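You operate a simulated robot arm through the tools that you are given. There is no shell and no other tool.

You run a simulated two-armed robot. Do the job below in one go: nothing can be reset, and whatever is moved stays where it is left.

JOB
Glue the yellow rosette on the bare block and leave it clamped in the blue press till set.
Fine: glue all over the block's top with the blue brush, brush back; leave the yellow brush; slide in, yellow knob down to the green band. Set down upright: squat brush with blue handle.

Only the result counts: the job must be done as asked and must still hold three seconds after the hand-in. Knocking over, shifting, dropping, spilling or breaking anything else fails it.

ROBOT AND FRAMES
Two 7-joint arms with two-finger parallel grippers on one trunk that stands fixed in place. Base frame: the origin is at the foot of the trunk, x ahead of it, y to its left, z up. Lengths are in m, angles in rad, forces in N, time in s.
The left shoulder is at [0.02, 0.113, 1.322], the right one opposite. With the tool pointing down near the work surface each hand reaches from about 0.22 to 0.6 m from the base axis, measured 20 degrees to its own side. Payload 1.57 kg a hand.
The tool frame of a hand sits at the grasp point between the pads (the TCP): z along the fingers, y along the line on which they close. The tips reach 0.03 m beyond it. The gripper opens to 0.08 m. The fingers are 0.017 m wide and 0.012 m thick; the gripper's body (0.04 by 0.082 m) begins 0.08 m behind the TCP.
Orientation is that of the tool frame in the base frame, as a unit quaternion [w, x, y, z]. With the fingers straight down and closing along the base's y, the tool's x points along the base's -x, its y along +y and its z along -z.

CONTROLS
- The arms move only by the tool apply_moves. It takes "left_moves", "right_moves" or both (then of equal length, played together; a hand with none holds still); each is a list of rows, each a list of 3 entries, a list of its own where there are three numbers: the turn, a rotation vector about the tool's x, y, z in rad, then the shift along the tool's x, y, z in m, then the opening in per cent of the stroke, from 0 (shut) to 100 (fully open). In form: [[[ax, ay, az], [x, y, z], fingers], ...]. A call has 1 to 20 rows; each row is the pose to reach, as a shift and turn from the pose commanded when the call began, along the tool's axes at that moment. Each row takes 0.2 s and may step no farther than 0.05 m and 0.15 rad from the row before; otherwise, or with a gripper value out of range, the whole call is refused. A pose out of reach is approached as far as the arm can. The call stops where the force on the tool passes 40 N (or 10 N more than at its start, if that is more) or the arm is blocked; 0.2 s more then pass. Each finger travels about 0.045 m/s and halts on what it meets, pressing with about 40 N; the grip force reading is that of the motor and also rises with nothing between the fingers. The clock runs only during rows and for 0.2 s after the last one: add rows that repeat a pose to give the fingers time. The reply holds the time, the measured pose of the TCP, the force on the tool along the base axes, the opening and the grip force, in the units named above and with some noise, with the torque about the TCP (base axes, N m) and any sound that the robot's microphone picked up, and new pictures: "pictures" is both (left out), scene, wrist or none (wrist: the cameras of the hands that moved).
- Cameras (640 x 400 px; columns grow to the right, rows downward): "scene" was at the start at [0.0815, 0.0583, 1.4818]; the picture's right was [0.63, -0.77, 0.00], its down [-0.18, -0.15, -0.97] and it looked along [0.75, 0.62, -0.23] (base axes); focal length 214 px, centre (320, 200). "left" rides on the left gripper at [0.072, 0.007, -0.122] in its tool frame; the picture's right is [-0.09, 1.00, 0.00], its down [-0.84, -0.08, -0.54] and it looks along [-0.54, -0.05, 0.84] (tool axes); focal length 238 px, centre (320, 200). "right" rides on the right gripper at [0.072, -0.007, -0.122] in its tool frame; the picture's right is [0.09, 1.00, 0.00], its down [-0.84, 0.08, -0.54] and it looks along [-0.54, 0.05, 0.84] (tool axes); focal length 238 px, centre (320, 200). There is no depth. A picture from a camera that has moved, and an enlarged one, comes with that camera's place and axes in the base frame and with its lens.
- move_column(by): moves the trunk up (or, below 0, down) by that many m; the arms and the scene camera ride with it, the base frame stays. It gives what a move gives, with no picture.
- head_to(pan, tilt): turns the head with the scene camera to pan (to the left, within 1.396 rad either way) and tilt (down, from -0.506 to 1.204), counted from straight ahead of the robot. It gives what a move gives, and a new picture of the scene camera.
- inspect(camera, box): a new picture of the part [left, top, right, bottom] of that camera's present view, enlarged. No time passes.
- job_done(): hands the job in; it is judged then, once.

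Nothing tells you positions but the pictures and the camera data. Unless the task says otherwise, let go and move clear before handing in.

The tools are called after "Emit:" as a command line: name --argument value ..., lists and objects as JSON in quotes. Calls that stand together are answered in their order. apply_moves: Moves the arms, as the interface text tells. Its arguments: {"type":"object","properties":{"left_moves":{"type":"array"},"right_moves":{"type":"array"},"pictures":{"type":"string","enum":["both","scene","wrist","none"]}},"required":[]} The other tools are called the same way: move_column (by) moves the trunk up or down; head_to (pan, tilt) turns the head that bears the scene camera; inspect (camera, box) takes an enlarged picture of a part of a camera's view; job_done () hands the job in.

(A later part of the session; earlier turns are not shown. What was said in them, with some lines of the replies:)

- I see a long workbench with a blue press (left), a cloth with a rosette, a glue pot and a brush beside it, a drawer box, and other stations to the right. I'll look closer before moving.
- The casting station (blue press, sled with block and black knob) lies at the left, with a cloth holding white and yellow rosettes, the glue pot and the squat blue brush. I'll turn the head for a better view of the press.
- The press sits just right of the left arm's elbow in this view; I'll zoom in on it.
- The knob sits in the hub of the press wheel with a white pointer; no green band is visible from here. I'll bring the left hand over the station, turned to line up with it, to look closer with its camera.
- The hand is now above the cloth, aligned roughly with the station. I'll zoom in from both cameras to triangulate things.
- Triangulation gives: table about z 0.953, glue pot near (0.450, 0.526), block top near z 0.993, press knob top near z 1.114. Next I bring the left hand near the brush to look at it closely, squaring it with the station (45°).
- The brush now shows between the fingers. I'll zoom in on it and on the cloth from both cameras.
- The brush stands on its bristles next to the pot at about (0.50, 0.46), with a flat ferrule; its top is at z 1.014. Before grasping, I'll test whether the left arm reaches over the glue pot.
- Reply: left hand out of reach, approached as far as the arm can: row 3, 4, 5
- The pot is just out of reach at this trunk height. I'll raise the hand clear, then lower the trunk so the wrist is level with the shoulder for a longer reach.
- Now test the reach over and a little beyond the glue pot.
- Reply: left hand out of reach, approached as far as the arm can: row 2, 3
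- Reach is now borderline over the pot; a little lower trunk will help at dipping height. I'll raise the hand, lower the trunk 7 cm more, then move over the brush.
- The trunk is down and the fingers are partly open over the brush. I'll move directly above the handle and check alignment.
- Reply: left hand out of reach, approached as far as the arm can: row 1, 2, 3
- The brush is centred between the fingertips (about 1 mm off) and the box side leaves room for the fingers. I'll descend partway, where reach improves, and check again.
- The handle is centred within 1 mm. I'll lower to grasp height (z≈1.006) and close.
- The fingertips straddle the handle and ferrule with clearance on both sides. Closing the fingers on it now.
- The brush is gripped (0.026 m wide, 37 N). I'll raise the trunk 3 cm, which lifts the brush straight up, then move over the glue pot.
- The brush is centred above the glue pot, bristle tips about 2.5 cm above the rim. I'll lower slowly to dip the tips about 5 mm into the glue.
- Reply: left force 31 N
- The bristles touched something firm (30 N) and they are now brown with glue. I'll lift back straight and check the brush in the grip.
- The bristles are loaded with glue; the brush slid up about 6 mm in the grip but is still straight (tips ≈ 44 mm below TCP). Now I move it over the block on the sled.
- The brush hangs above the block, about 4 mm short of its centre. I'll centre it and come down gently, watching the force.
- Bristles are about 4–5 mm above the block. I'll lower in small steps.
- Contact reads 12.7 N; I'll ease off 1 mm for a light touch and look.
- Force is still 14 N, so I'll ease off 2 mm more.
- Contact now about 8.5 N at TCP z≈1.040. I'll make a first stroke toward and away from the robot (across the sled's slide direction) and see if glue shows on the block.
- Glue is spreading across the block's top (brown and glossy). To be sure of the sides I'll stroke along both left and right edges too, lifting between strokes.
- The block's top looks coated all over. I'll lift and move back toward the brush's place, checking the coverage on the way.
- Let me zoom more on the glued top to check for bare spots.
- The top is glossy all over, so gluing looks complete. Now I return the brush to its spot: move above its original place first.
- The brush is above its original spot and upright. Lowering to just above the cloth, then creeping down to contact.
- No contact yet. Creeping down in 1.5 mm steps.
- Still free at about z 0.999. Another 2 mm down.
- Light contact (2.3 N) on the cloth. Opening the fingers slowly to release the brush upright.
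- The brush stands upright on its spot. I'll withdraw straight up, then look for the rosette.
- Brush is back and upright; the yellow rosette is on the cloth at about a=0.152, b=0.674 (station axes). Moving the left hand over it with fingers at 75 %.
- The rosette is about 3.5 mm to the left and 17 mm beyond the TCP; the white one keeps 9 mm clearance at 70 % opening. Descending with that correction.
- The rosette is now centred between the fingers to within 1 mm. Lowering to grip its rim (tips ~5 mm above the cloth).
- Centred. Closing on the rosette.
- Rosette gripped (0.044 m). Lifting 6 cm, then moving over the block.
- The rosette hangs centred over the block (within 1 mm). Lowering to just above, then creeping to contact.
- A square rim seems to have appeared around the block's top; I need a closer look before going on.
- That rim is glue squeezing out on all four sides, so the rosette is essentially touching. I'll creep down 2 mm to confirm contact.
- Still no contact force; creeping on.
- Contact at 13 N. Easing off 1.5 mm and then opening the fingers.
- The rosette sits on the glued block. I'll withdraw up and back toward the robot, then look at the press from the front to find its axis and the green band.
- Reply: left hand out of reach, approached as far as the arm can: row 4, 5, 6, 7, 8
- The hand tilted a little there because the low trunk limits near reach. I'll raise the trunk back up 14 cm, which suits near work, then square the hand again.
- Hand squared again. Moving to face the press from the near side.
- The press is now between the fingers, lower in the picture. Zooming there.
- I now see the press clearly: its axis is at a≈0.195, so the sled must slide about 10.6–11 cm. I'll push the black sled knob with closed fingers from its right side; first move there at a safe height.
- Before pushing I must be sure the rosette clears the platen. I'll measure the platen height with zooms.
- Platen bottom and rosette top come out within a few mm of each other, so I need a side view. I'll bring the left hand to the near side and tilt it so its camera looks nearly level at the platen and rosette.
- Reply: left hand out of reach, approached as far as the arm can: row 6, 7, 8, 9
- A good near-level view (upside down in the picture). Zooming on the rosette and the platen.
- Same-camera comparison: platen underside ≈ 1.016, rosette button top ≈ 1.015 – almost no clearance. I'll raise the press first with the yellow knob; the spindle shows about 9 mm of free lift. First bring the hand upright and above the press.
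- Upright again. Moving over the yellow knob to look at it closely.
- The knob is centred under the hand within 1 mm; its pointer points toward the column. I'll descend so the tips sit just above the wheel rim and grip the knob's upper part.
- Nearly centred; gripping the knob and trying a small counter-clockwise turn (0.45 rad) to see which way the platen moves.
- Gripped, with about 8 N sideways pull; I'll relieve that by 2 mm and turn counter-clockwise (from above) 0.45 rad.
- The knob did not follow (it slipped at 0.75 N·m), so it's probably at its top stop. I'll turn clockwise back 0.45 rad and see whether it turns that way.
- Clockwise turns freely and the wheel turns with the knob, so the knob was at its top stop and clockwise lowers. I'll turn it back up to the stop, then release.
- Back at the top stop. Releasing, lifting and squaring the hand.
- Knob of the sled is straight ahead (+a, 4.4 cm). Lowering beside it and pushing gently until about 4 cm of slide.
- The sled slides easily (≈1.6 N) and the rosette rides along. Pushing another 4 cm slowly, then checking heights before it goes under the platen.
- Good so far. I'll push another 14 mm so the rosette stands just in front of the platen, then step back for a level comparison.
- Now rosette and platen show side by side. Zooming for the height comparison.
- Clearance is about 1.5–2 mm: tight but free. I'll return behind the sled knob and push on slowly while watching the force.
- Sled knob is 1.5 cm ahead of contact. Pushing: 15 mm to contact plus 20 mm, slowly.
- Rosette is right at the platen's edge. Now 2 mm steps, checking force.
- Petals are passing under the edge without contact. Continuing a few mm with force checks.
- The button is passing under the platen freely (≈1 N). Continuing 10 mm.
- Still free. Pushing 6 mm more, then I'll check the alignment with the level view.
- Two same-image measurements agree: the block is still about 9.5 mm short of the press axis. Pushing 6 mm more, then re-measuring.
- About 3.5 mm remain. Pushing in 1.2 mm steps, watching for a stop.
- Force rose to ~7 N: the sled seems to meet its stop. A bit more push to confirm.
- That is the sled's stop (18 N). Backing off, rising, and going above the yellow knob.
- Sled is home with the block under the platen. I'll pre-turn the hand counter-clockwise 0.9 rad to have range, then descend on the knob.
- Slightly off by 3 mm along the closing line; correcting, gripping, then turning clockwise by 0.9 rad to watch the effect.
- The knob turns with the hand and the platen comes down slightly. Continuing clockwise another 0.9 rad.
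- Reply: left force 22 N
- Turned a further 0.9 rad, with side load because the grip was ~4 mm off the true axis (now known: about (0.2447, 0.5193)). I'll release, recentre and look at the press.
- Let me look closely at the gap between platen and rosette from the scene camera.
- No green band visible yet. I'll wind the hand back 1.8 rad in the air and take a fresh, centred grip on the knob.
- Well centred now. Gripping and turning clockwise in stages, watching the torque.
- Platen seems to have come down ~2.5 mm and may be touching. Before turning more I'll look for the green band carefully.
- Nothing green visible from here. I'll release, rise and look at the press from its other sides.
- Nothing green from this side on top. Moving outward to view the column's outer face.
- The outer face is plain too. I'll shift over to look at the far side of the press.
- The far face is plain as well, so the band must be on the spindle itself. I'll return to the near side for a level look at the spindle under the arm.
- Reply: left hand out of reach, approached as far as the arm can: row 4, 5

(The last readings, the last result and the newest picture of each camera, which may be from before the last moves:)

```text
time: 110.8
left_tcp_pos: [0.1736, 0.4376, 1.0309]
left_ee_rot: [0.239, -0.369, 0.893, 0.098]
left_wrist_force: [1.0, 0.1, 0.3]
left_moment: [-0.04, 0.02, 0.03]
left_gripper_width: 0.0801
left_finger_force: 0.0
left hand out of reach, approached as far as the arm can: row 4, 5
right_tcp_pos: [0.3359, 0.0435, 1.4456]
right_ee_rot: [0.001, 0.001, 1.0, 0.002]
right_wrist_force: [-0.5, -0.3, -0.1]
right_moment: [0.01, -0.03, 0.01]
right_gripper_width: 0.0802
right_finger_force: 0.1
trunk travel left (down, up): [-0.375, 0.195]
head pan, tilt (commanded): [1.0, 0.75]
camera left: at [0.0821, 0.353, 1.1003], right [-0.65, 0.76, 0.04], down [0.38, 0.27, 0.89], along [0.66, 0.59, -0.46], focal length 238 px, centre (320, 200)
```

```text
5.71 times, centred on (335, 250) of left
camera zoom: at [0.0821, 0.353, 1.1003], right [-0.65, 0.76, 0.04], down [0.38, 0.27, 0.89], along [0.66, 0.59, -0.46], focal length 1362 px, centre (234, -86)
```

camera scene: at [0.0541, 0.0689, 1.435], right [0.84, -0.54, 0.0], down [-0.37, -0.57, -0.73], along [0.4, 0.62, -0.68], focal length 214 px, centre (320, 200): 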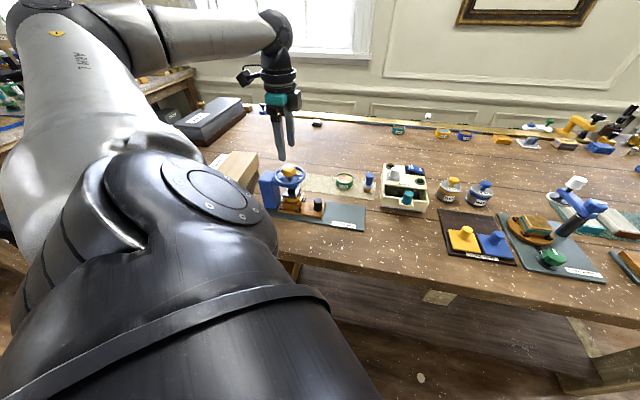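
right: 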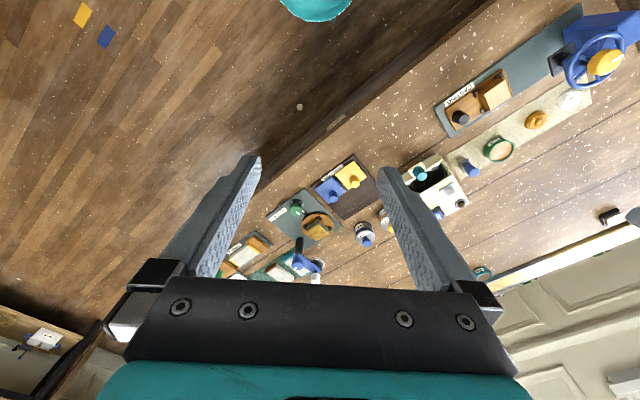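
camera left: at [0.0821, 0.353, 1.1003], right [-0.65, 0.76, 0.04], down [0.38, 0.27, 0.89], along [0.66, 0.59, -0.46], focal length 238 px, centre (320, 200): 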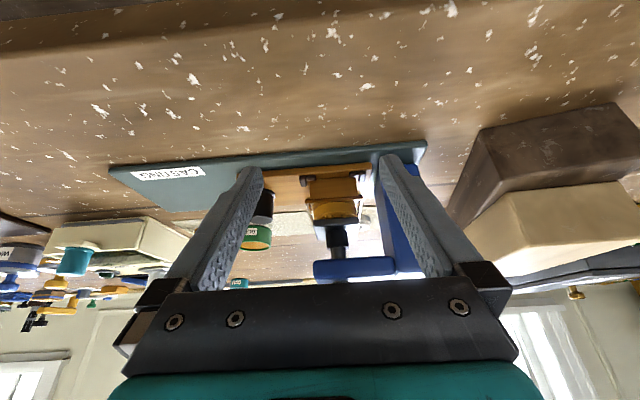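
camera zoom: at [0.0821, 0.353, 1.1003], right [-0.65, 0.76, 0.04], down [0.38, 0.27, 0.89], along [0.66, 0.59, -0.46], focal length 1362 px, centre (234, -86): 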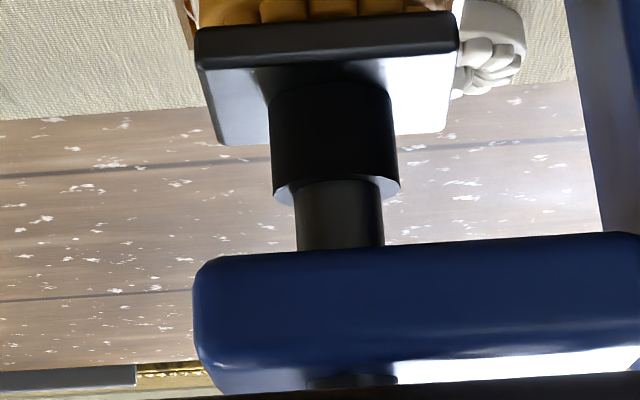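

The rosette sits squarely under the platen and the spindle below the arm is plain black. Now a level look at the part above the arm, under the knob.

Emit:
apply_moves --left_moves '[[[0, 0, 0], [-0.02, 0, -0.034], 100], [[0, 0, 0], [-0.035, 0, -0.06], 100], [[0, 0, 0], [-0.035, 0, -0.06], 100]]' --pictures "wrist"

Emit:
inspect --camera "left" --box '[250, 150, 410, 285]'

```text
time: 111.6
left_tcp_pos: [0.1859, 0.4585, 1.0974]
left_ee_rot: [0.239, -0.369, 0.893, 0.098]
left_wrist_force: [-0.2, 0.7, 0.5]
left_moment: [0.01, 0.0, 0.02]
left_gripper_width: 0.0796
left_finger_force: 0.1
left hand out of reach, approached as far as the arm can: row 1, 2, 3
right_tcp_pos: [0.3378, 0.0426, 1.4445]
right_ee_rot: [0.001, 0.001, 1.0, 0.0]
right_wrist_force: [0.0, 0.6, 0.0]
right_moment: [0.0, -0.01, 0.0]
right_gripper_width: 0.08
right_finger_force: 0.1
trunk travel left (down, up): [-0.375, 0.195]
head pan, tilt (commanded): [1.0, 0.75]
camera left: at [0.0935, 0.3751, 1.1681], right [-0.65, 0.76, 0.05], down [0.38, 0.27, 0.89], along [0.66, 0.59, -0.46], focal length 238 px, centre (320, 200)
```

left: 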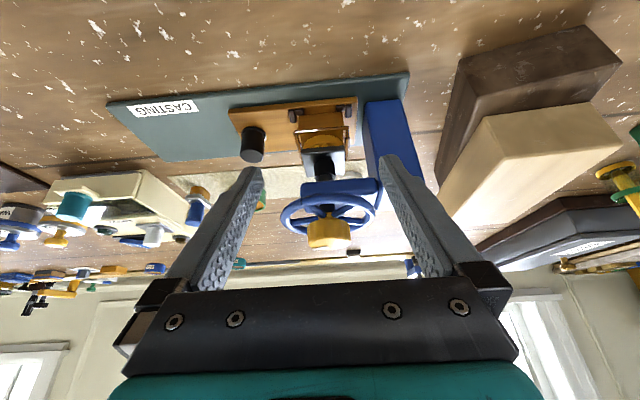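

```text
2.96 times, centred on (330, 218) of left
camera zoom: at [0.0935, 0.3751, 1.1681], right [-0.65, 0.76, 0.05], down [0.38, 0.27, 0.89], along [0.66, 0.59, -0.46], focal length 706 px, centre (290, 148)
```

zoom: 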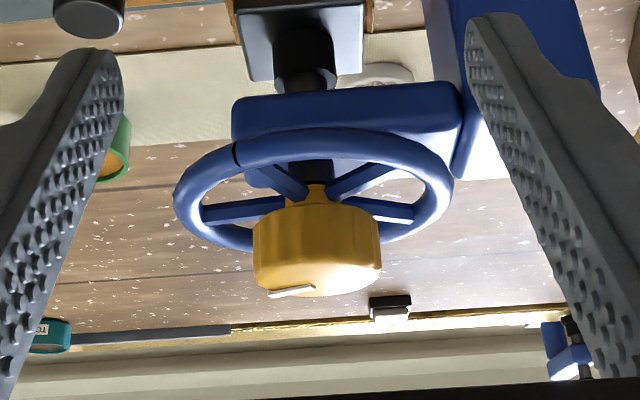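

Emit:
inspect --camera "left" --box '[300, 175, 365, 255]'

Emit:
inspect --camera "left" --box '[295, 120, 365, 190]'

Emit:
inspect --camera "left" --box '[360, 90, 440, 190]'

```text
5.00 times, centred on (332, 215) of left
camera zoom: at [0.0935, 0.3751, 1.1681], right [-0.65, 0.76, 0.05], down [0.38, 0.27, 0.89], along [0.66, 0.59, -0.46], focal length 1192 px, centre (258, 125)
```

zoom: 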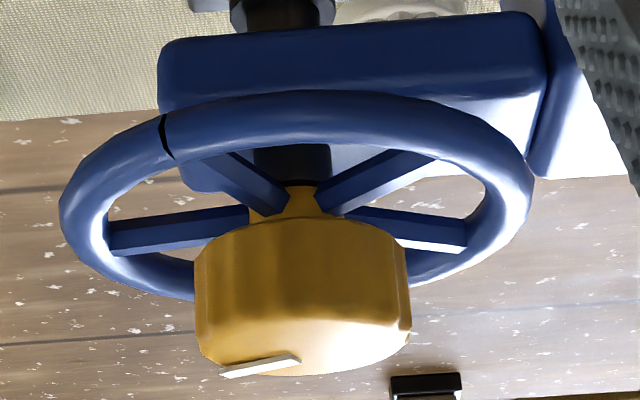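

```text
5.71 times, centred on (330, 155) of left
camera zoom: at [0.0935, 0.3751, 1.1681], right [-0.65, 0.76, 0.05], down [0.38, 0.27, 0.89], along [0.66, 0.59, -0.46], focal length 1362 px, centre (263, 457)
```

zoom: 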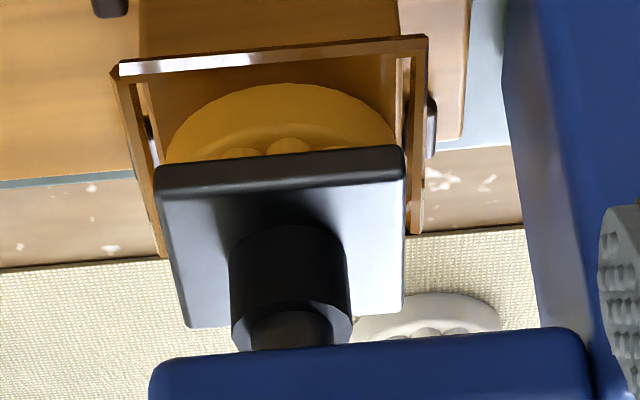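

```text
4.00 times, centred on (400, 140) of left
camera zoom: at [0.0935, 0.3751, 1.1681], right [-0.65, 0.76, 0.05], down [0.38, 0.27, 0.89], along [0.66, 0.59, -0.46], focal length 953 px, centre (0, 440)
```

zoom: 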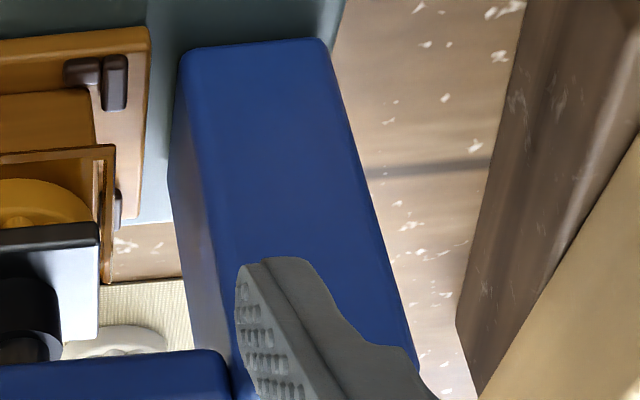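

Still no green. The spindle's thick sleeve over the thin shaft may show a band once pressed. I'll square the hand and lower the trunk 12 cm so the head camera sees the spindle at a flatter angle while I turn.

Emit:
apply_moves --left_moves '[[[0, 0.1, 0], [-0.019, 0, -0.033], 100], [[0, 0.21, 0], [-0.038, 0, -0.066], 100], [[0, 0.32, 0], [-0.057, 0, -0.099], 90], [[0, 0.43, 0], [-0.076, 0, -0.132], 75], [[0, 0.524, 0], [-0.095, 0, -0.1645], 75], [[0, 0.524, 0], [-0.095, 0, -0.1645], 75]]' --pictures "none"

Emit:
move_column --by -0.12

```text
time: 113.0
left_tcp_pos: [0.1854, 0.4569, 1.2873]
left_ee_rot: [0.0, -0.382, 0.924, 0.0]
left_wrist_force: [-0.6, -0.6, 0.2]
left_moment: [-0.02, 0.01, 0.0]
left_gripper_width: 0.0601
left_finger_force: 0.0
right_tcp_pos: [0.3377, 0.0417, 1.4448]
right_ee_rot: [0.0, 0.0, 1.0, 0.003]
right_wrist_force: [0.4, 0.4, 0.0]
right_moment: [-0.03, -0.02, 0.02]
right_gripper_width: 0.0801
right_finger_force: 0.1
trunk travel left (down, up): [-0.375, 0.195]
head pan, tilt (commanded): [1.0, 0.75]
```

```text
time: 114.5
left_tcp_pos: [0.1866, 0.4572, 1.1683]
left_ee_rot: [0.001, -0.383, 0.924, 0.0]
left_wrist_force: [0.0, 0.9, -0.8]
left_moment: [0.0, 0.0, 0.0]
left_gripper_width: 0.06
left_finger_force: 0.1
right_tcp_pos: [0.3362, 0.0421, 1.3249]
right_ee_rot: [0.001, 0.0, 1.0, 0.001]
right_wrist_force: [0.4, 0.5, 0.0]
right_moment: [-0.01, -0.01, 0.01]
right_gripper_width: 0.0799
right_finger_force: 0.0
trunk travel left (down, up): [-0.255, 0.315]
head pan, tilt (commanded): [1.0, 0.75]
```

Moving over the knob axis with the hand pre-turned for the next clockwise bite.

Emit:
apply_moves --left_moves '[[[0, 0, -0.15], [-0.015, 0.0005, 0], 75], [[0, 0, -0.3], [-0.03, 0.001, 0], 75], [[0, 0, -0.45], [-0.045, 0.0015, 0], 75], [[0, 0, -0.6], [-0.06, 0.002, 0], 75], [[0, 0, -0.75], [-0.075, 0.0028, 0], 75], [[0, 0, -0.9], [-0.0858, 0.0028, 0], 75], [[0, 0, -0.9], [-0.0858, 0.0028, 0], 75]]' --pictures "both"

Emit:
inspect --camera "left" --box '[220, 80, 420, 230]'

Emit:
inspect --camera "scene" --box '[256, 130, 336, 195]'

```text
time: 116.1
left_tcp_pos: [0.2446, 0.5205, 1.1678]
left_ee_rot: [0.0, 0.747, -0.665, 0.0]
left_wrist_force: [0.1, -0.3, 0.4]
left_moment: [0.0, -0.01, 0.0]
left_gripper_width: 0.06
left_finger_force: 0.1
right_tcp_pos: [0.3371, 0.0418, 1.3244]
right_ee_rot: [0.001, 0.001, 1.0, 0.002]
right_wrist_force: [-0.8, 0.5, -0.6]
right_moment: [0.0, -0.02, 0.01]
right_gripper_width: 0.0799
right_finger_force: 0.1
trunk travel left (down, up): [-0.255, 0.315]
head pan, tilt (commanded): [1.0, 0.75]
camera scene: at [0.054, 0.0689, 1.315], right [0.84, -0.54, 0.0], down [-0.37, -0.57, -0.73], along [0.4, 0.62, -0.68], focal length 214 px, centre (320, 200)
camera left: at [0.2464, 0.4463, 1.2894], right [-1.0, -0.02, 0.0], down [-0.02, 0.84, 0.54], along [-0.01, 0.54, -0.84], focal length 238 px, centre (320, 200)
```

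scene: 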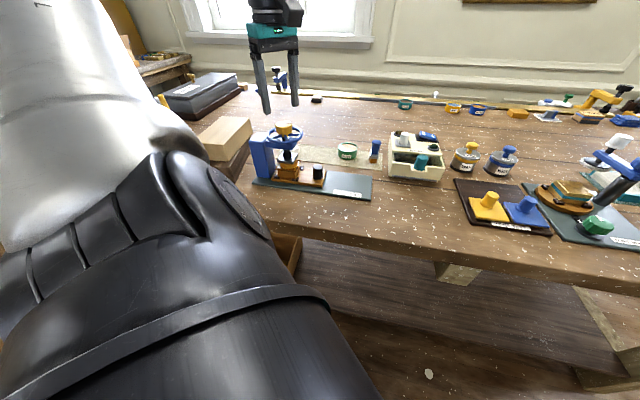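
left: 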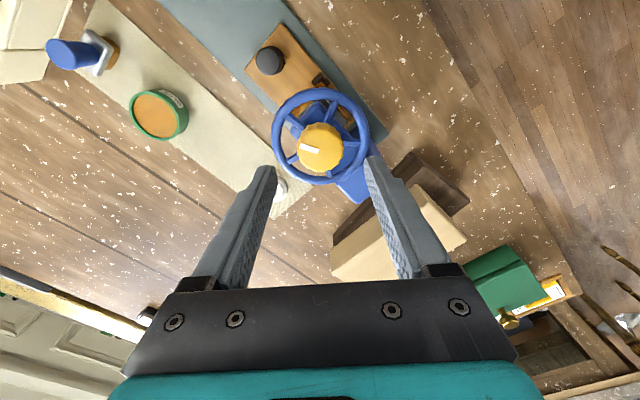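

```text
2.67 times, centred on (320, 155) of left
camera zoom: at [0.2464, 0.4463, 1.2894], right [-1.0, -0.02, 0.0], down [-0.02, 0.84, 0.54], along [-0.01, 0.54, -0.84], focal length 636 px, centre (320, 320)
```

zoom: 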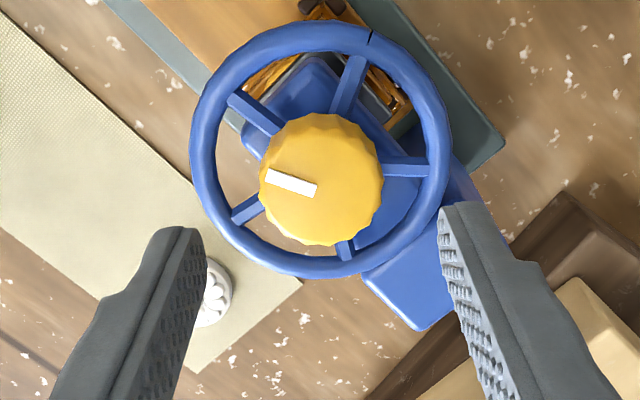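

```text
6.15 times, centred on (296, 162) of scene
camera zoom: at [0.054, 0.0689, 1.315], right [0.84, -0.54, 0.0], down [-0.37, -0.57, -0.73], along [0.4, 0.62, -0.68], focal length 1320 px, centre (468, 431)
```

zoom: 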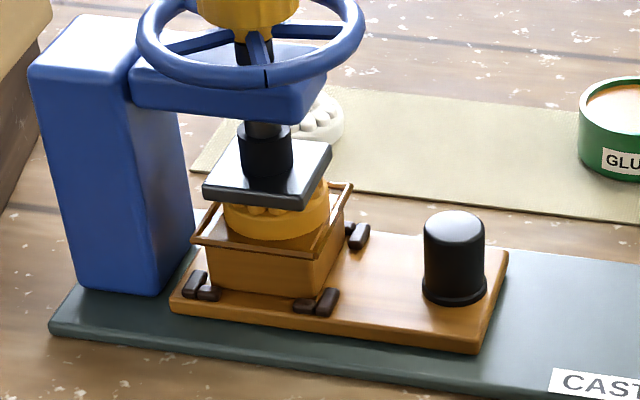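

The head camera now sees the spindle well. Descending, gripping and turning clockwise 0.6 rad.

Emit:
apply_moves --left_moves '[[[0, 0, 0], [0, 0, 0.025], 75], [[0, 0, 0], [0, 0, 0.0475], 75], [[0, 0, 0], [0, 0, 0.0475], 55], [[0, 0, 0], [0, 0, 0.0475], 40], [[0, 0, 0], [0, 0, 0.0475], 25], [[0, 0, 0], [0, 0, 0.0475], 25], [[0, 0, 0.15], [0, 0, 0.0476], 25], [[0, 0, 0.3], [0, 0, 0.0478], 25], [[0, 0, 0.45], [0, 0, 0.048], 25], [[0, 0, 0.6], [0, 0, 0.0481], 25], [[0, 0, 0.6], [0, 0, 0.0481], 25]]' --pictures "none"

Emit:
inspect --camera "scene" --box '[256, 115, 336, 195]'

Emit:
inspect --camera "scene" --box '[278, 140, 314, 172]'

```text
time: 118.5
left_tcp_pos: [0.2442, 0.52, 1.1191]
left_ee_rot: [-0.002, -0.515, 0.857, -0.001]
left_wrist_force: [-3.6, -3.5, -10.6]
left_moment: [0.27, -0.52, 0.03]
left_gripper_width: 0.0365
left_finger_force: 43.0
right_tcp_pos: [0.3351, 0.043, 1.3245]
right_ee_rot: [0.001, 0.0, 1.0, 0.0]
right_wrist_force: [0.3, 0.2, 0.0]
right_moment: [0.02, 0.0, -0.04]
right_gripper_width: 0.0802
right_finger_force: 0.1
trunk travel left (down, up): [-0.255, 0.315]
head pan, tilt (commanded): [1.0, 0.75]
```

```text
5.00 times, centred on (296, 155) of scene
camera zoom: at [0.0539, 0.0693, 1.315], right [0.84, -0.54, 0.0], down [-0.37, -0.57, -0.73], along [0.4, 0.62, -0.68], focal length 1072 px, centre (440, 425)
```

zoom: 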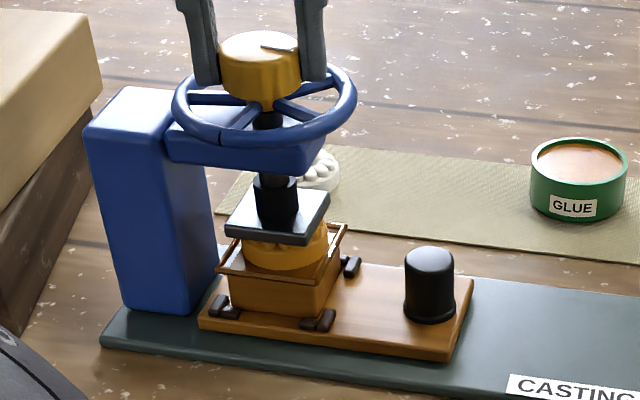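

```text
12.50 times, centred on (296, 156) of scene
camera zoom: at [0.0539, 0.0693, 1.315], right [0.84, -0.54, 0.0], down [-0.37, -0.57, -0.73], along [0.4, 0.62, -0.68], focal length 2681 px, centre (620, 750)
```

zoom: 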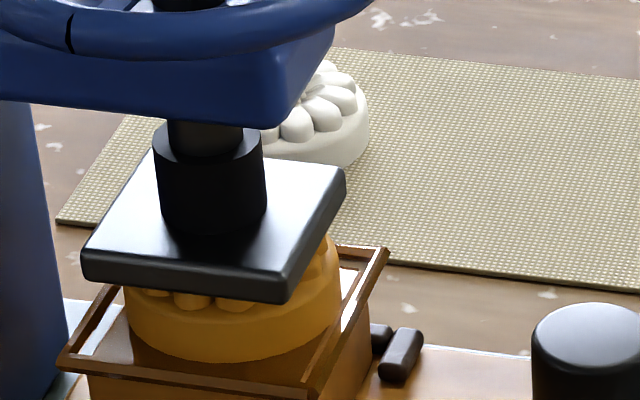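

Turning on another 0.6 rad, lowering the hand with the screw.

Emit:
apply_moves --left_moves '[[[0, 0, 0.15], [0, 0, 0.0005], 25], [[0, 0, 0.3], [0, 0, 0.001], 25], [[0, 0, 0.45], [0, 0, 0.0015], 25], [[0, 0, 0.6], [0, 0, 0.002], 25], [[0, 0, 0.6], [0, 0, 0.002], 25]]' --pictures "none"

Emit:
inspect --camera "scene" --box '[256, 115, 336, 195]'

Emit:
inspect --camera "scene" --box '[278, 140, 314, 172]'

```text
time: 119.7
left_tcp_pos: [0.2443, 0.5204, 1.1162]
left_ee_rot: [-0.001, -0.239, 0.971, -0.001]
left_wrist_force: [-3.7, -5.2, -4.0]
left_moment: [-0.87, 0.65, 0.02]
left_gripper_width: 0.0365
left_finger_force: 42.7
right_tcp_pos: [0.336, 0.0427, 1.3248]
right_ee_rot: [0.0, 0.001, 1.0, 0.002]
right_wrist_force: [-0.4, 0.4, 0.2]
right_moment: [0.0, -0.03, 0.02]
right_gripper_width: 0.0802
right_finger_force: 0.0
trunk travel left (down, up): [-0.255, 0.315]
head pan, tilt (commanded): [1.0, 0.75]
```

```text
5.00 times, centred on (296, 155) of scene
camera zoom: at [0.0539, 0.0685, 1.3151], right [0.84, -0.54, 0.0], down [-0.37, -0.57, -0.73], along [0.4, 0.62, -0.68], focal length 1072 px, centre (440, 425)
```

zoom: 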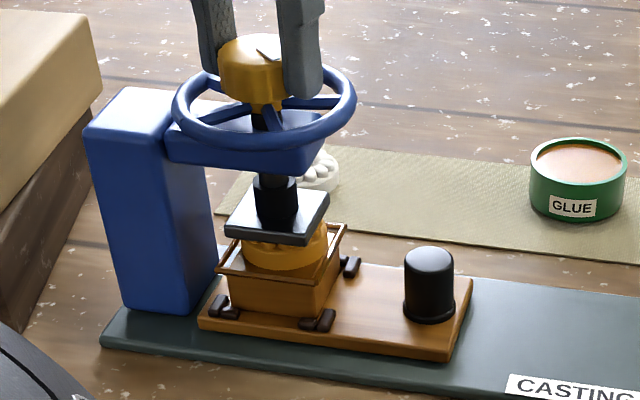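

```text
12.50 times, centred on (296, 156) of scene
camera zoom: at [0.0539, 0.0685, 1.3151], right [0.84, -0.54, 0.0], down [-0.37, -0.57, -0.73], along [0.4, 0.62, -0.68], focal length 2681 px, centre (620, 750)
```

zoom: 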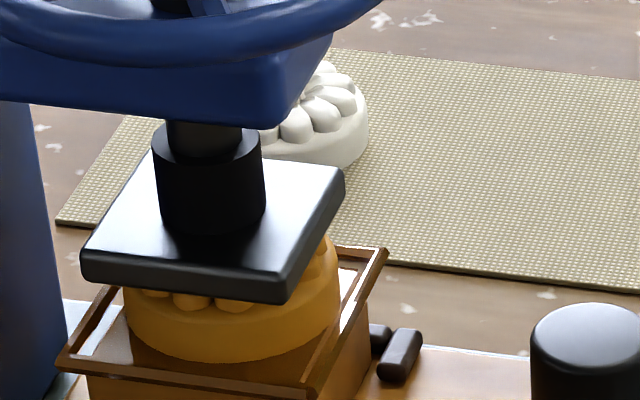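

The platen is now resting on the rosette (no more movement) while the knob still comes down, so the spindle is loading up. Another 0.6 rad, watching for green.

Emit:
apply_moves --left_moves '[[[0, 0, 0.15], [0, 0, 0.0004], 25], [[0, 0, 0.3], [0, 0, 0.0007], 25], [[0, 0, 0.45], [0, 0, 0.001], 25], [[0, 0, 0.6], [0, 0, 0.0013], 25], [[0, 0, 0.6], [0, 0, 0.0013], 25]]' --pictures "none"

Emit:
inspect --camera "scene" --box '[256, 115, 336, 195]'

Emit:
inspect --camera "scene" --box '[278, 140, 314, 172]'

Emit:
inspect --camera "left" --box '[220, 80, 420, 250]'

```text
time: 120.9
left_tcp_pos: [0.2447, 0.5197, 1.1158]
left_ee_rot: [0.0, 0.058, 0.998, 0.0]
left_wrist_force: [-6.7, -7.0, -9.7]
left_moment: [0.26, -0.35, 0.05]
left_gripper_width: 0.0363
left_finger_force: 44.0
right_tcp_pos: [0.3356, 0.0422, 1.3241]
right_ee_rot: [0.001, 0.001, 1.0, 0.002]
right_wrist_force: [0.2, -0.4, 0.7]
right_moment: [0.0, 0.01, -0.04]
right_gripper_width: 0.0801
right_finger_force: 0.2
trunk travel left (down, up): [-0.255, 0.315]
head pan, tilt (commanded): [1.0, 0.75]
```

```text
5.00 times, centred on (296, 155) of scene
camera zoom: at [0.0534, 0.0685, 1.315], right [0.84, -0.54, 0.0], down [-0.37, -0.57, -0.73], along [0.4, 0.62, -0.68], focal length 1072 px, centre (440, 425)
```

zoom: 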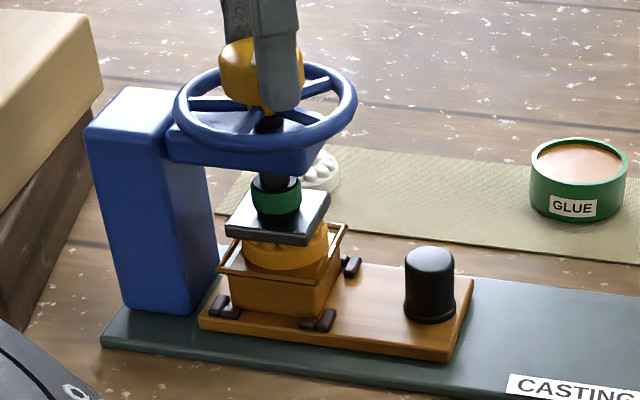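

```text
12.50 times, centred on (296, 156) of scene
camera zoom: at [0.0534, 0.0685, 1.315], right [0.84, -0.54, 0.0], down [-0.37, -0.57, -0.73], along [0.4, 0.62, -0.68], focal length 2681 px, centre (620, 750)
```

zoom: 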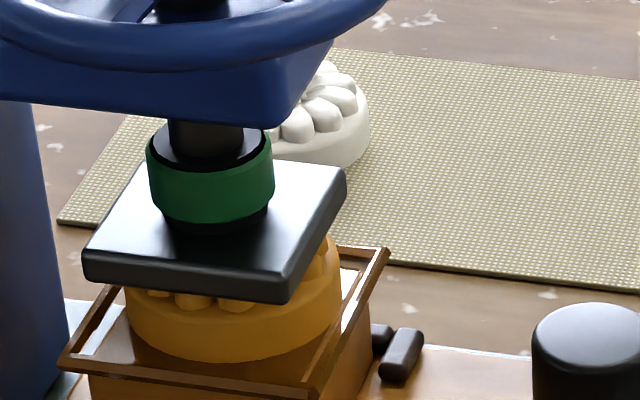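

```text
2.35 times, centred on (320, 165) of left
camera zoom: at [0.1743, 0.533, 1.2382], right [0.21, 0.98, 0.0], down [0.82, -0.17, 0.54], along [0.53, -0.11, -0.84], focal length 561 px, centre (320, 282)
```

zoom: 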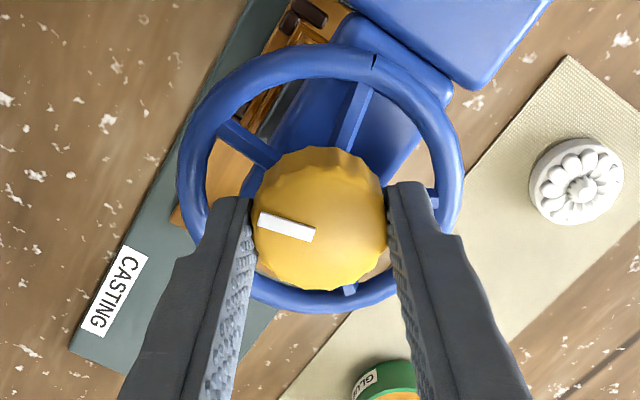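

A green band has appeared on the spindle sleeve – the knob is down to the green band. I'll relieve the hand's pull and release the knob gently.

Emit:
apply_moves --left_moves '[[[0, 0, 0], [0, 0, 0.001], 25], [[0, 0, 0], [0, 0, 0.0015], 45], [[0, 0, 0], [0, 0, 0.0015], 60], [[0, 0, 0], [0, 0, 0.0015], 75], [[0, 0, 0], [0, 0, 0.0015], 75]]' --pictures "none"

Emit:
inspect --camera "scene" --box '[256, 115, 336, 195]'

Emit:
inspect --camera "scene" --box '[278, 140, 314, 172]'

Emit:
inspect --camera "left" --box '[220, 80, 420, 250]'

```text
time: 122.1
left_tcp_pos: [0.2447, 0.5194, 1.1158]
left_ee_rot: [0.0, 0.058, 0.998, -0.001]
left_wrist_force: [-0.1, 0.7, 0.5]
left_moment: [0.03, 0.0, -0.04]
left_gripper_width: 0.0601
left_finger_force: 0.1
right_tcp_pos: [0.3363, 0.0419, 1.3247]
right_ee_rot: [0.0, 0.001, 1.0, 0.002]
right_wrist_force: [-0.5, -0.2, -0.5]
right_moment: [0.01, 0.01, -0.01]
right_gripper_width: 0.0805
right_finger_force: 0.0
trunk travel left (down, up): [-0.255, 0.315]
head pan, tilt (commanded): [1.0, 0.75]
```

```text
5.00 times, centred on (296, 155) of scene
camera zoom: at [0.0541, 0.0689, 1.315], right [0.84, -0.54, 0.0], down [-0.37, -0.57, -0.73], along [0.4, 0.62, -0.68], focal length 1072 px, centre (440, 425)
```

zoom: 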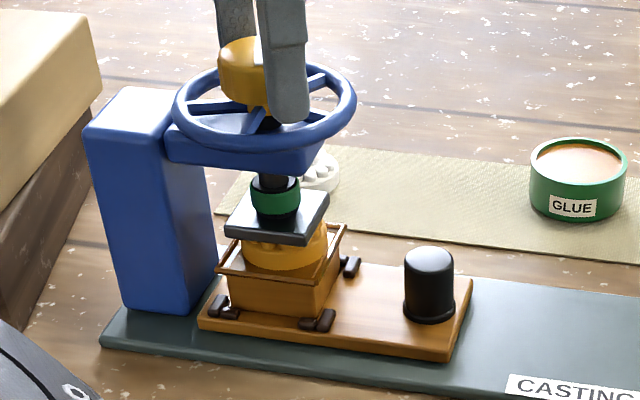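

```text
12.50 times, centred on (296, 156) of scene
camera zoom: at [0.0541, 0.0689, 1.315], right [0.84, -0.54, 0.0], down [-0.37, -0.57, -0.73], along [0.4, 0.62, -0.68], focal length 2681 px, centre (620, 750)
```

zoom: 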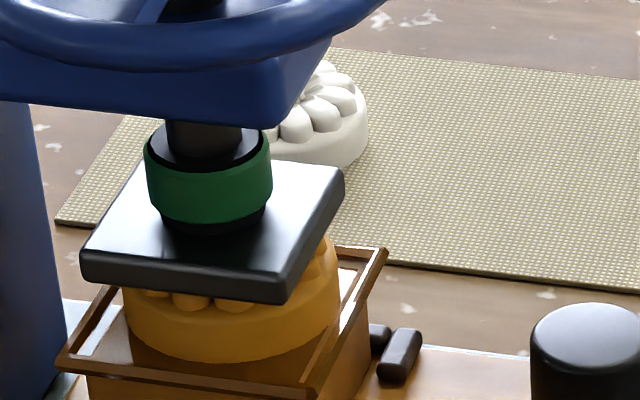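

```text
2.35 times, centred on (320, 165) of left
camera zoom: at [0.1746, 0.5333, 1.2371], right [0.21, 0.98, 0.0], down [0.82, -0.17, 0.54], along [0.53, -0.11, -0.84], focal length 561 px, centre (320, 282)
```

zoom: 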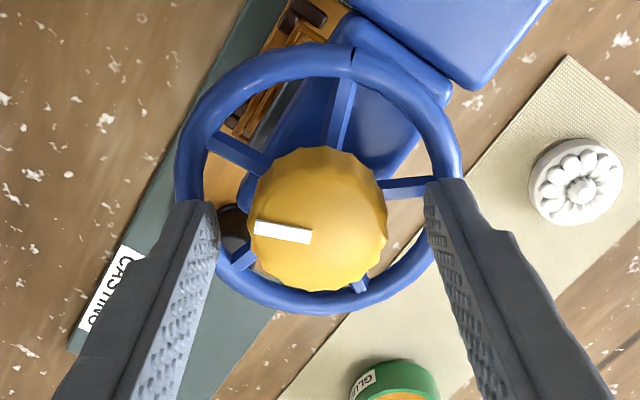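

Green holds after release. Withdrawing the hand straight up and away.

Emit:
apply_moves --left_moves '[[[0, 0, 0], [0, 0, -0.02], 75], [[0, 0, 0], [0, 0, -0.05], 75], [[0, 0, 0], [0, 0, -0.09], 75], [[0, 0, -0.15], [0, 0, -0.13], 75], [[0, 0, -0.3], [-0.03, -0.02, -0.15], 75], [[0, 0, -0.45], [-0.06, -0.05, -0.16], 75], [[0, 0, -0.45], [-0.06, -0.05, -0.16], 75]]' --pictures "both"

Emit:
inspect --camera "scene" --box '[250, 115, 350, 200]'

Emit:
inspect --camera "scene" --box '[320, 110, 460, 200]'

```text
time: 123.7
left_tcp_pos: [0.2966, 0.4621, 1.2756]
left_ee_rot: [0.0, -0.168, 0.986, 0.0]
left_wrist_force: [-0.9, -0.7, -0.1]
left_moment: [0.02, 0.02, -0.02]
left_gripper_width: 0.0598
left_finger_force: 0.0
right_tcp_pos: [0.337, 0.0437, 1.3244]
right_ee_rot: [0.001, 0.002, 1.0, 0.001]
right_wrist_force: [-0.6, 0.1, -0.1]
right_moment: [0.01, 0.0, 0.0]
right_gripper_width: 0.08
right_finger_force: 0.1
trunk travel left (down, up): [-0.255, 0.315]
head pan, tilt (commanded): [1.0, 0.75]
camera scene: at [0.054, 0.0692, 1.315], right [0.84, -0.54, 0.0], down [-0.37, -0.57, -0.73], along [0.4, 0.62, -0.68], focal length 214 px, centre (320, 200)
camera left: at [0.2282, 0.4429, 1.3976], right [-0.24, 0.97, 0.0], down [0.82, 0.2, 0.54], along [0.53, 0.13, -0.84], focal length 238 px, centre (320, 200)
```

scene: 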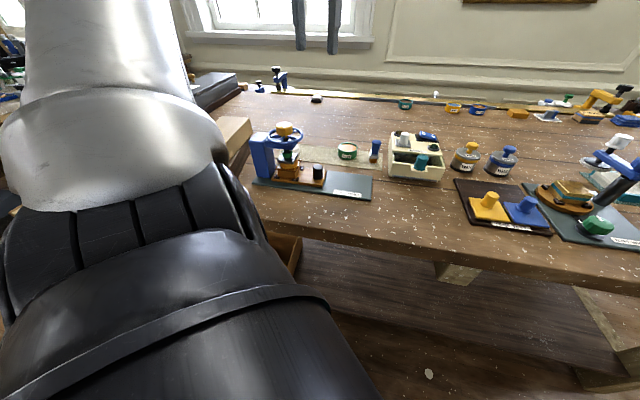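
left: 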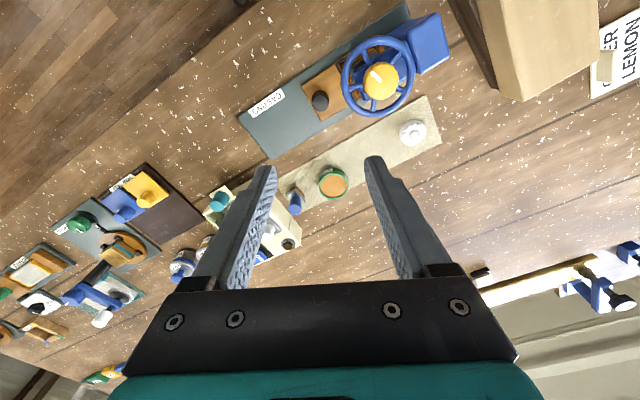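

```text
4.71 times, centred on (300, 158) of scene
camera zoom: at [0.054, 0.0692, 1.315], right [0.84, -0.54, 0.0], down [-0.37, -0.57, -0.73], along [0.4, 0.62, -0.68], focal length 1009 px, centre (414, 400)
```

zoom: 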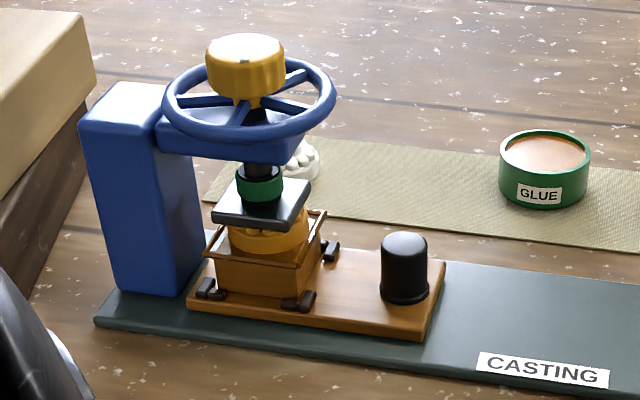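

```text
4.44 times, centred on (390, 155) of scene
camera zoom: at [0.054, 0.0692, 1.315], right [0.84, -0.54, 0.0], down [-0.37, -0.57, -0.73], along [0.4, 0.62, -0.68], focal length 953 px, centre (9, 400)
```

zoom: 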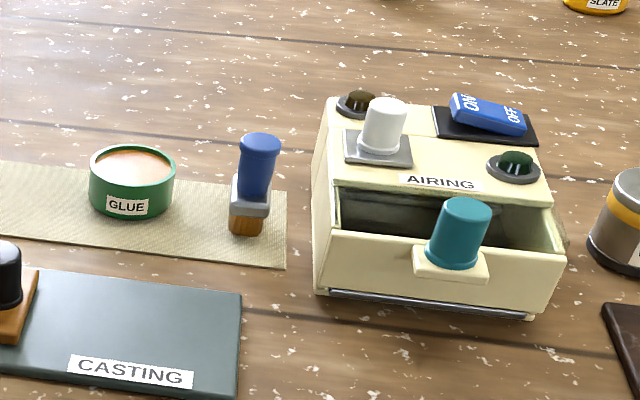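

Everything is in place: green band showing, brush upright in its spot, pot and white rosette undisturbed. I'll wait some seconds to be sure the clamp holds.

Emit:
apply_moves --left_moves '[[[0, 0, 0], [0, 0, 0], 75], [[0, 0, 0], [0, 0, 0], 75], [[0, 0, 0], [0, 0, 0], 75], [[0, 0, 0], [0, 0, 0], 75], [[0, 0, 0], [0, 0, 0], 75], [[0, 0, 0], [0, 0, 0], 75], [[0, 0, 0], [0, 0, 0], 75], [[0, 0, 0], [0, 0, 0], 75], [[0, 0, 0], [0, 0, 0], 75], [[0, 0, 0], [0, 0, 0], 75], [[0, 0, 0], [0, 0, 0], 75], [[0, 0, 0], [0, 0, 0], 75], [[0, 0, 0], [0, 0, 0], 75], [[0, 0, 0], [0, 0, 0], 75], [[0, 0, 0], [0, 0, 0], 75], [[0, 0, 0], [0, 0, 0], 75], [[0, 0, 0], [0, 0, 0], 75], [[0, 0, 0], [0, 0, 0], 75], [[0, 0, 0], [0, 0, 0], 75], [[0, 0, 0], [0, 0, 0], 75]]' --pictures "none"

Emit:
inspect --camera "scene" --box '[250, 115, 350, 200]'

Emit:
inspect --camera "scene" --box '[278, 140, 314, 172]'

Emit:
inspect --camera "left" --box '[220, 0, 480, 260]'

```text
time: 127.9
left_tcp_pos: [0.2974, 0.4622, 1.2751]
left_ee_rot: [-0.001, -0.166, 0.986, 0.0]
left_wrist_force: [0.4, -0.4, 0.0]
left_moment: [0.0, -0.02, 0.0]
left_gripper_width: 0.06
left_finger_force: 0.1
right_tcp_pos: [0.3361, 0.0424, 1.3245]
right_ee_rot: [0.001, 0.001, 1.0, 0.002]
right_wrist_force: [0.0, -0.1, 0.4]
right_moment: [0.02, -0.04, 0.03]
right_gripper_width: 0.0801
right_finger_force: 0.0
trunk travel left (down, up): [-0.255, 0.315]
head pan, tilt (commanded): [1.0, 0.75]
```

```text
4.71 times, centred on (300, 158) of scene
camera zoom: at [0.0541, 0.0689, 1.315], right [0.84, -0.54, 0.0], down [-0.37, -0.57, -0.73], along [0.4, 0.62, -0.68], focal length 1009 px, centre (414, 400)
```

zoom: 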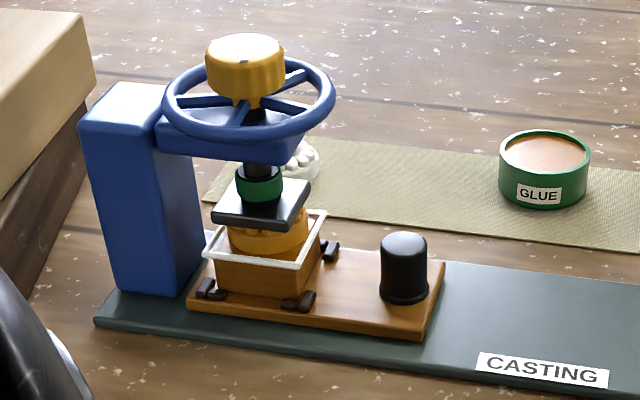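

```text
12.50 times, centred on (296, 156) of scene
camera zoom: at [0.0541, 0.0689, 1.315], right [0.84, -0.54, 0.0], down [-0.37, -0.57, -0.73], along [0.4, 0.62, -0.68], focal length 2681 px, centre (620, 750)
```

zoom: 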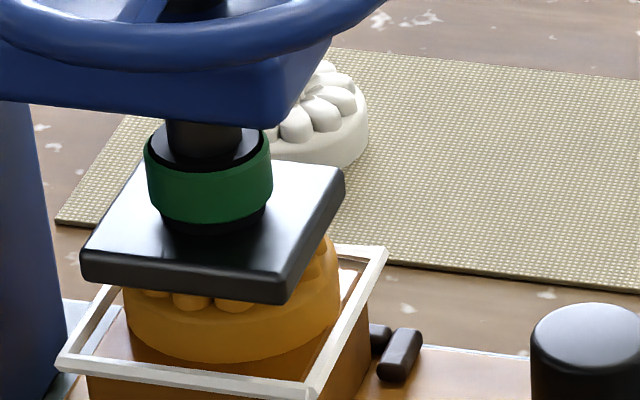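

```text
1.54 times, centred on (350, 130) of left
camera zoom: at [0.228, 0.443, 1.3976], right [-0.24, 0.97, 0.0], down [0.82, 0.2, 0.54], along [0.53, 0.13, -0.84], focal length 367 px, centre (274, 308)
```

zoom: 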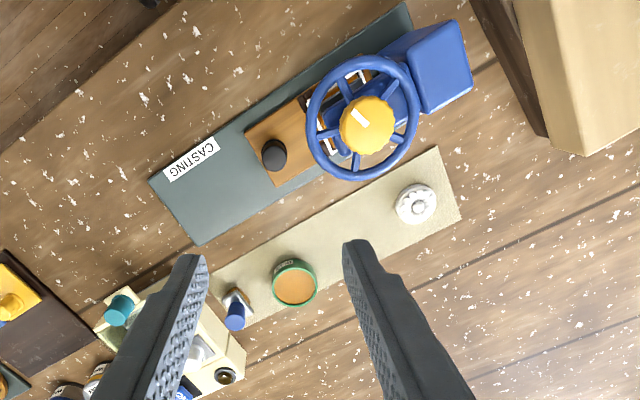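

The squeezed-out glue has turned white, so it has set. The green band still shows, the brush stands upright in its place, and the hand is clear, so I'm handing in.

Emit:
job_done

```text
The job is handed in.
```

The yellow rosette is glued on the bare block and clamped in the blue press with the green band showing. I have handed the job in; no result has come back yet.

- **Glue:** I dipped the squat blue brush and stroked the block's top across the middle and along both sides. In the zoomed pictures it was glossy brown all over.
- **Brush:** It stands upright back in its place on the cloth. I never touched the yellow brush.
- **Rosette and sled:** The rosette sits within about 1 mm of the block's centre. I pushed the sled in until it met its stop.
- **Press:** I turned the yellow knob clockwise about 4.2 rad, until the green band appeared on the sleeve above the platen. The band was still showing about 7 seconds after I let go.
- **Set:** The squeezed-out glue turned from brown to white while it was clamped, which I took to mean it had set.

The glue pot and the white rosette are where they were. Both hands are clear of the work.
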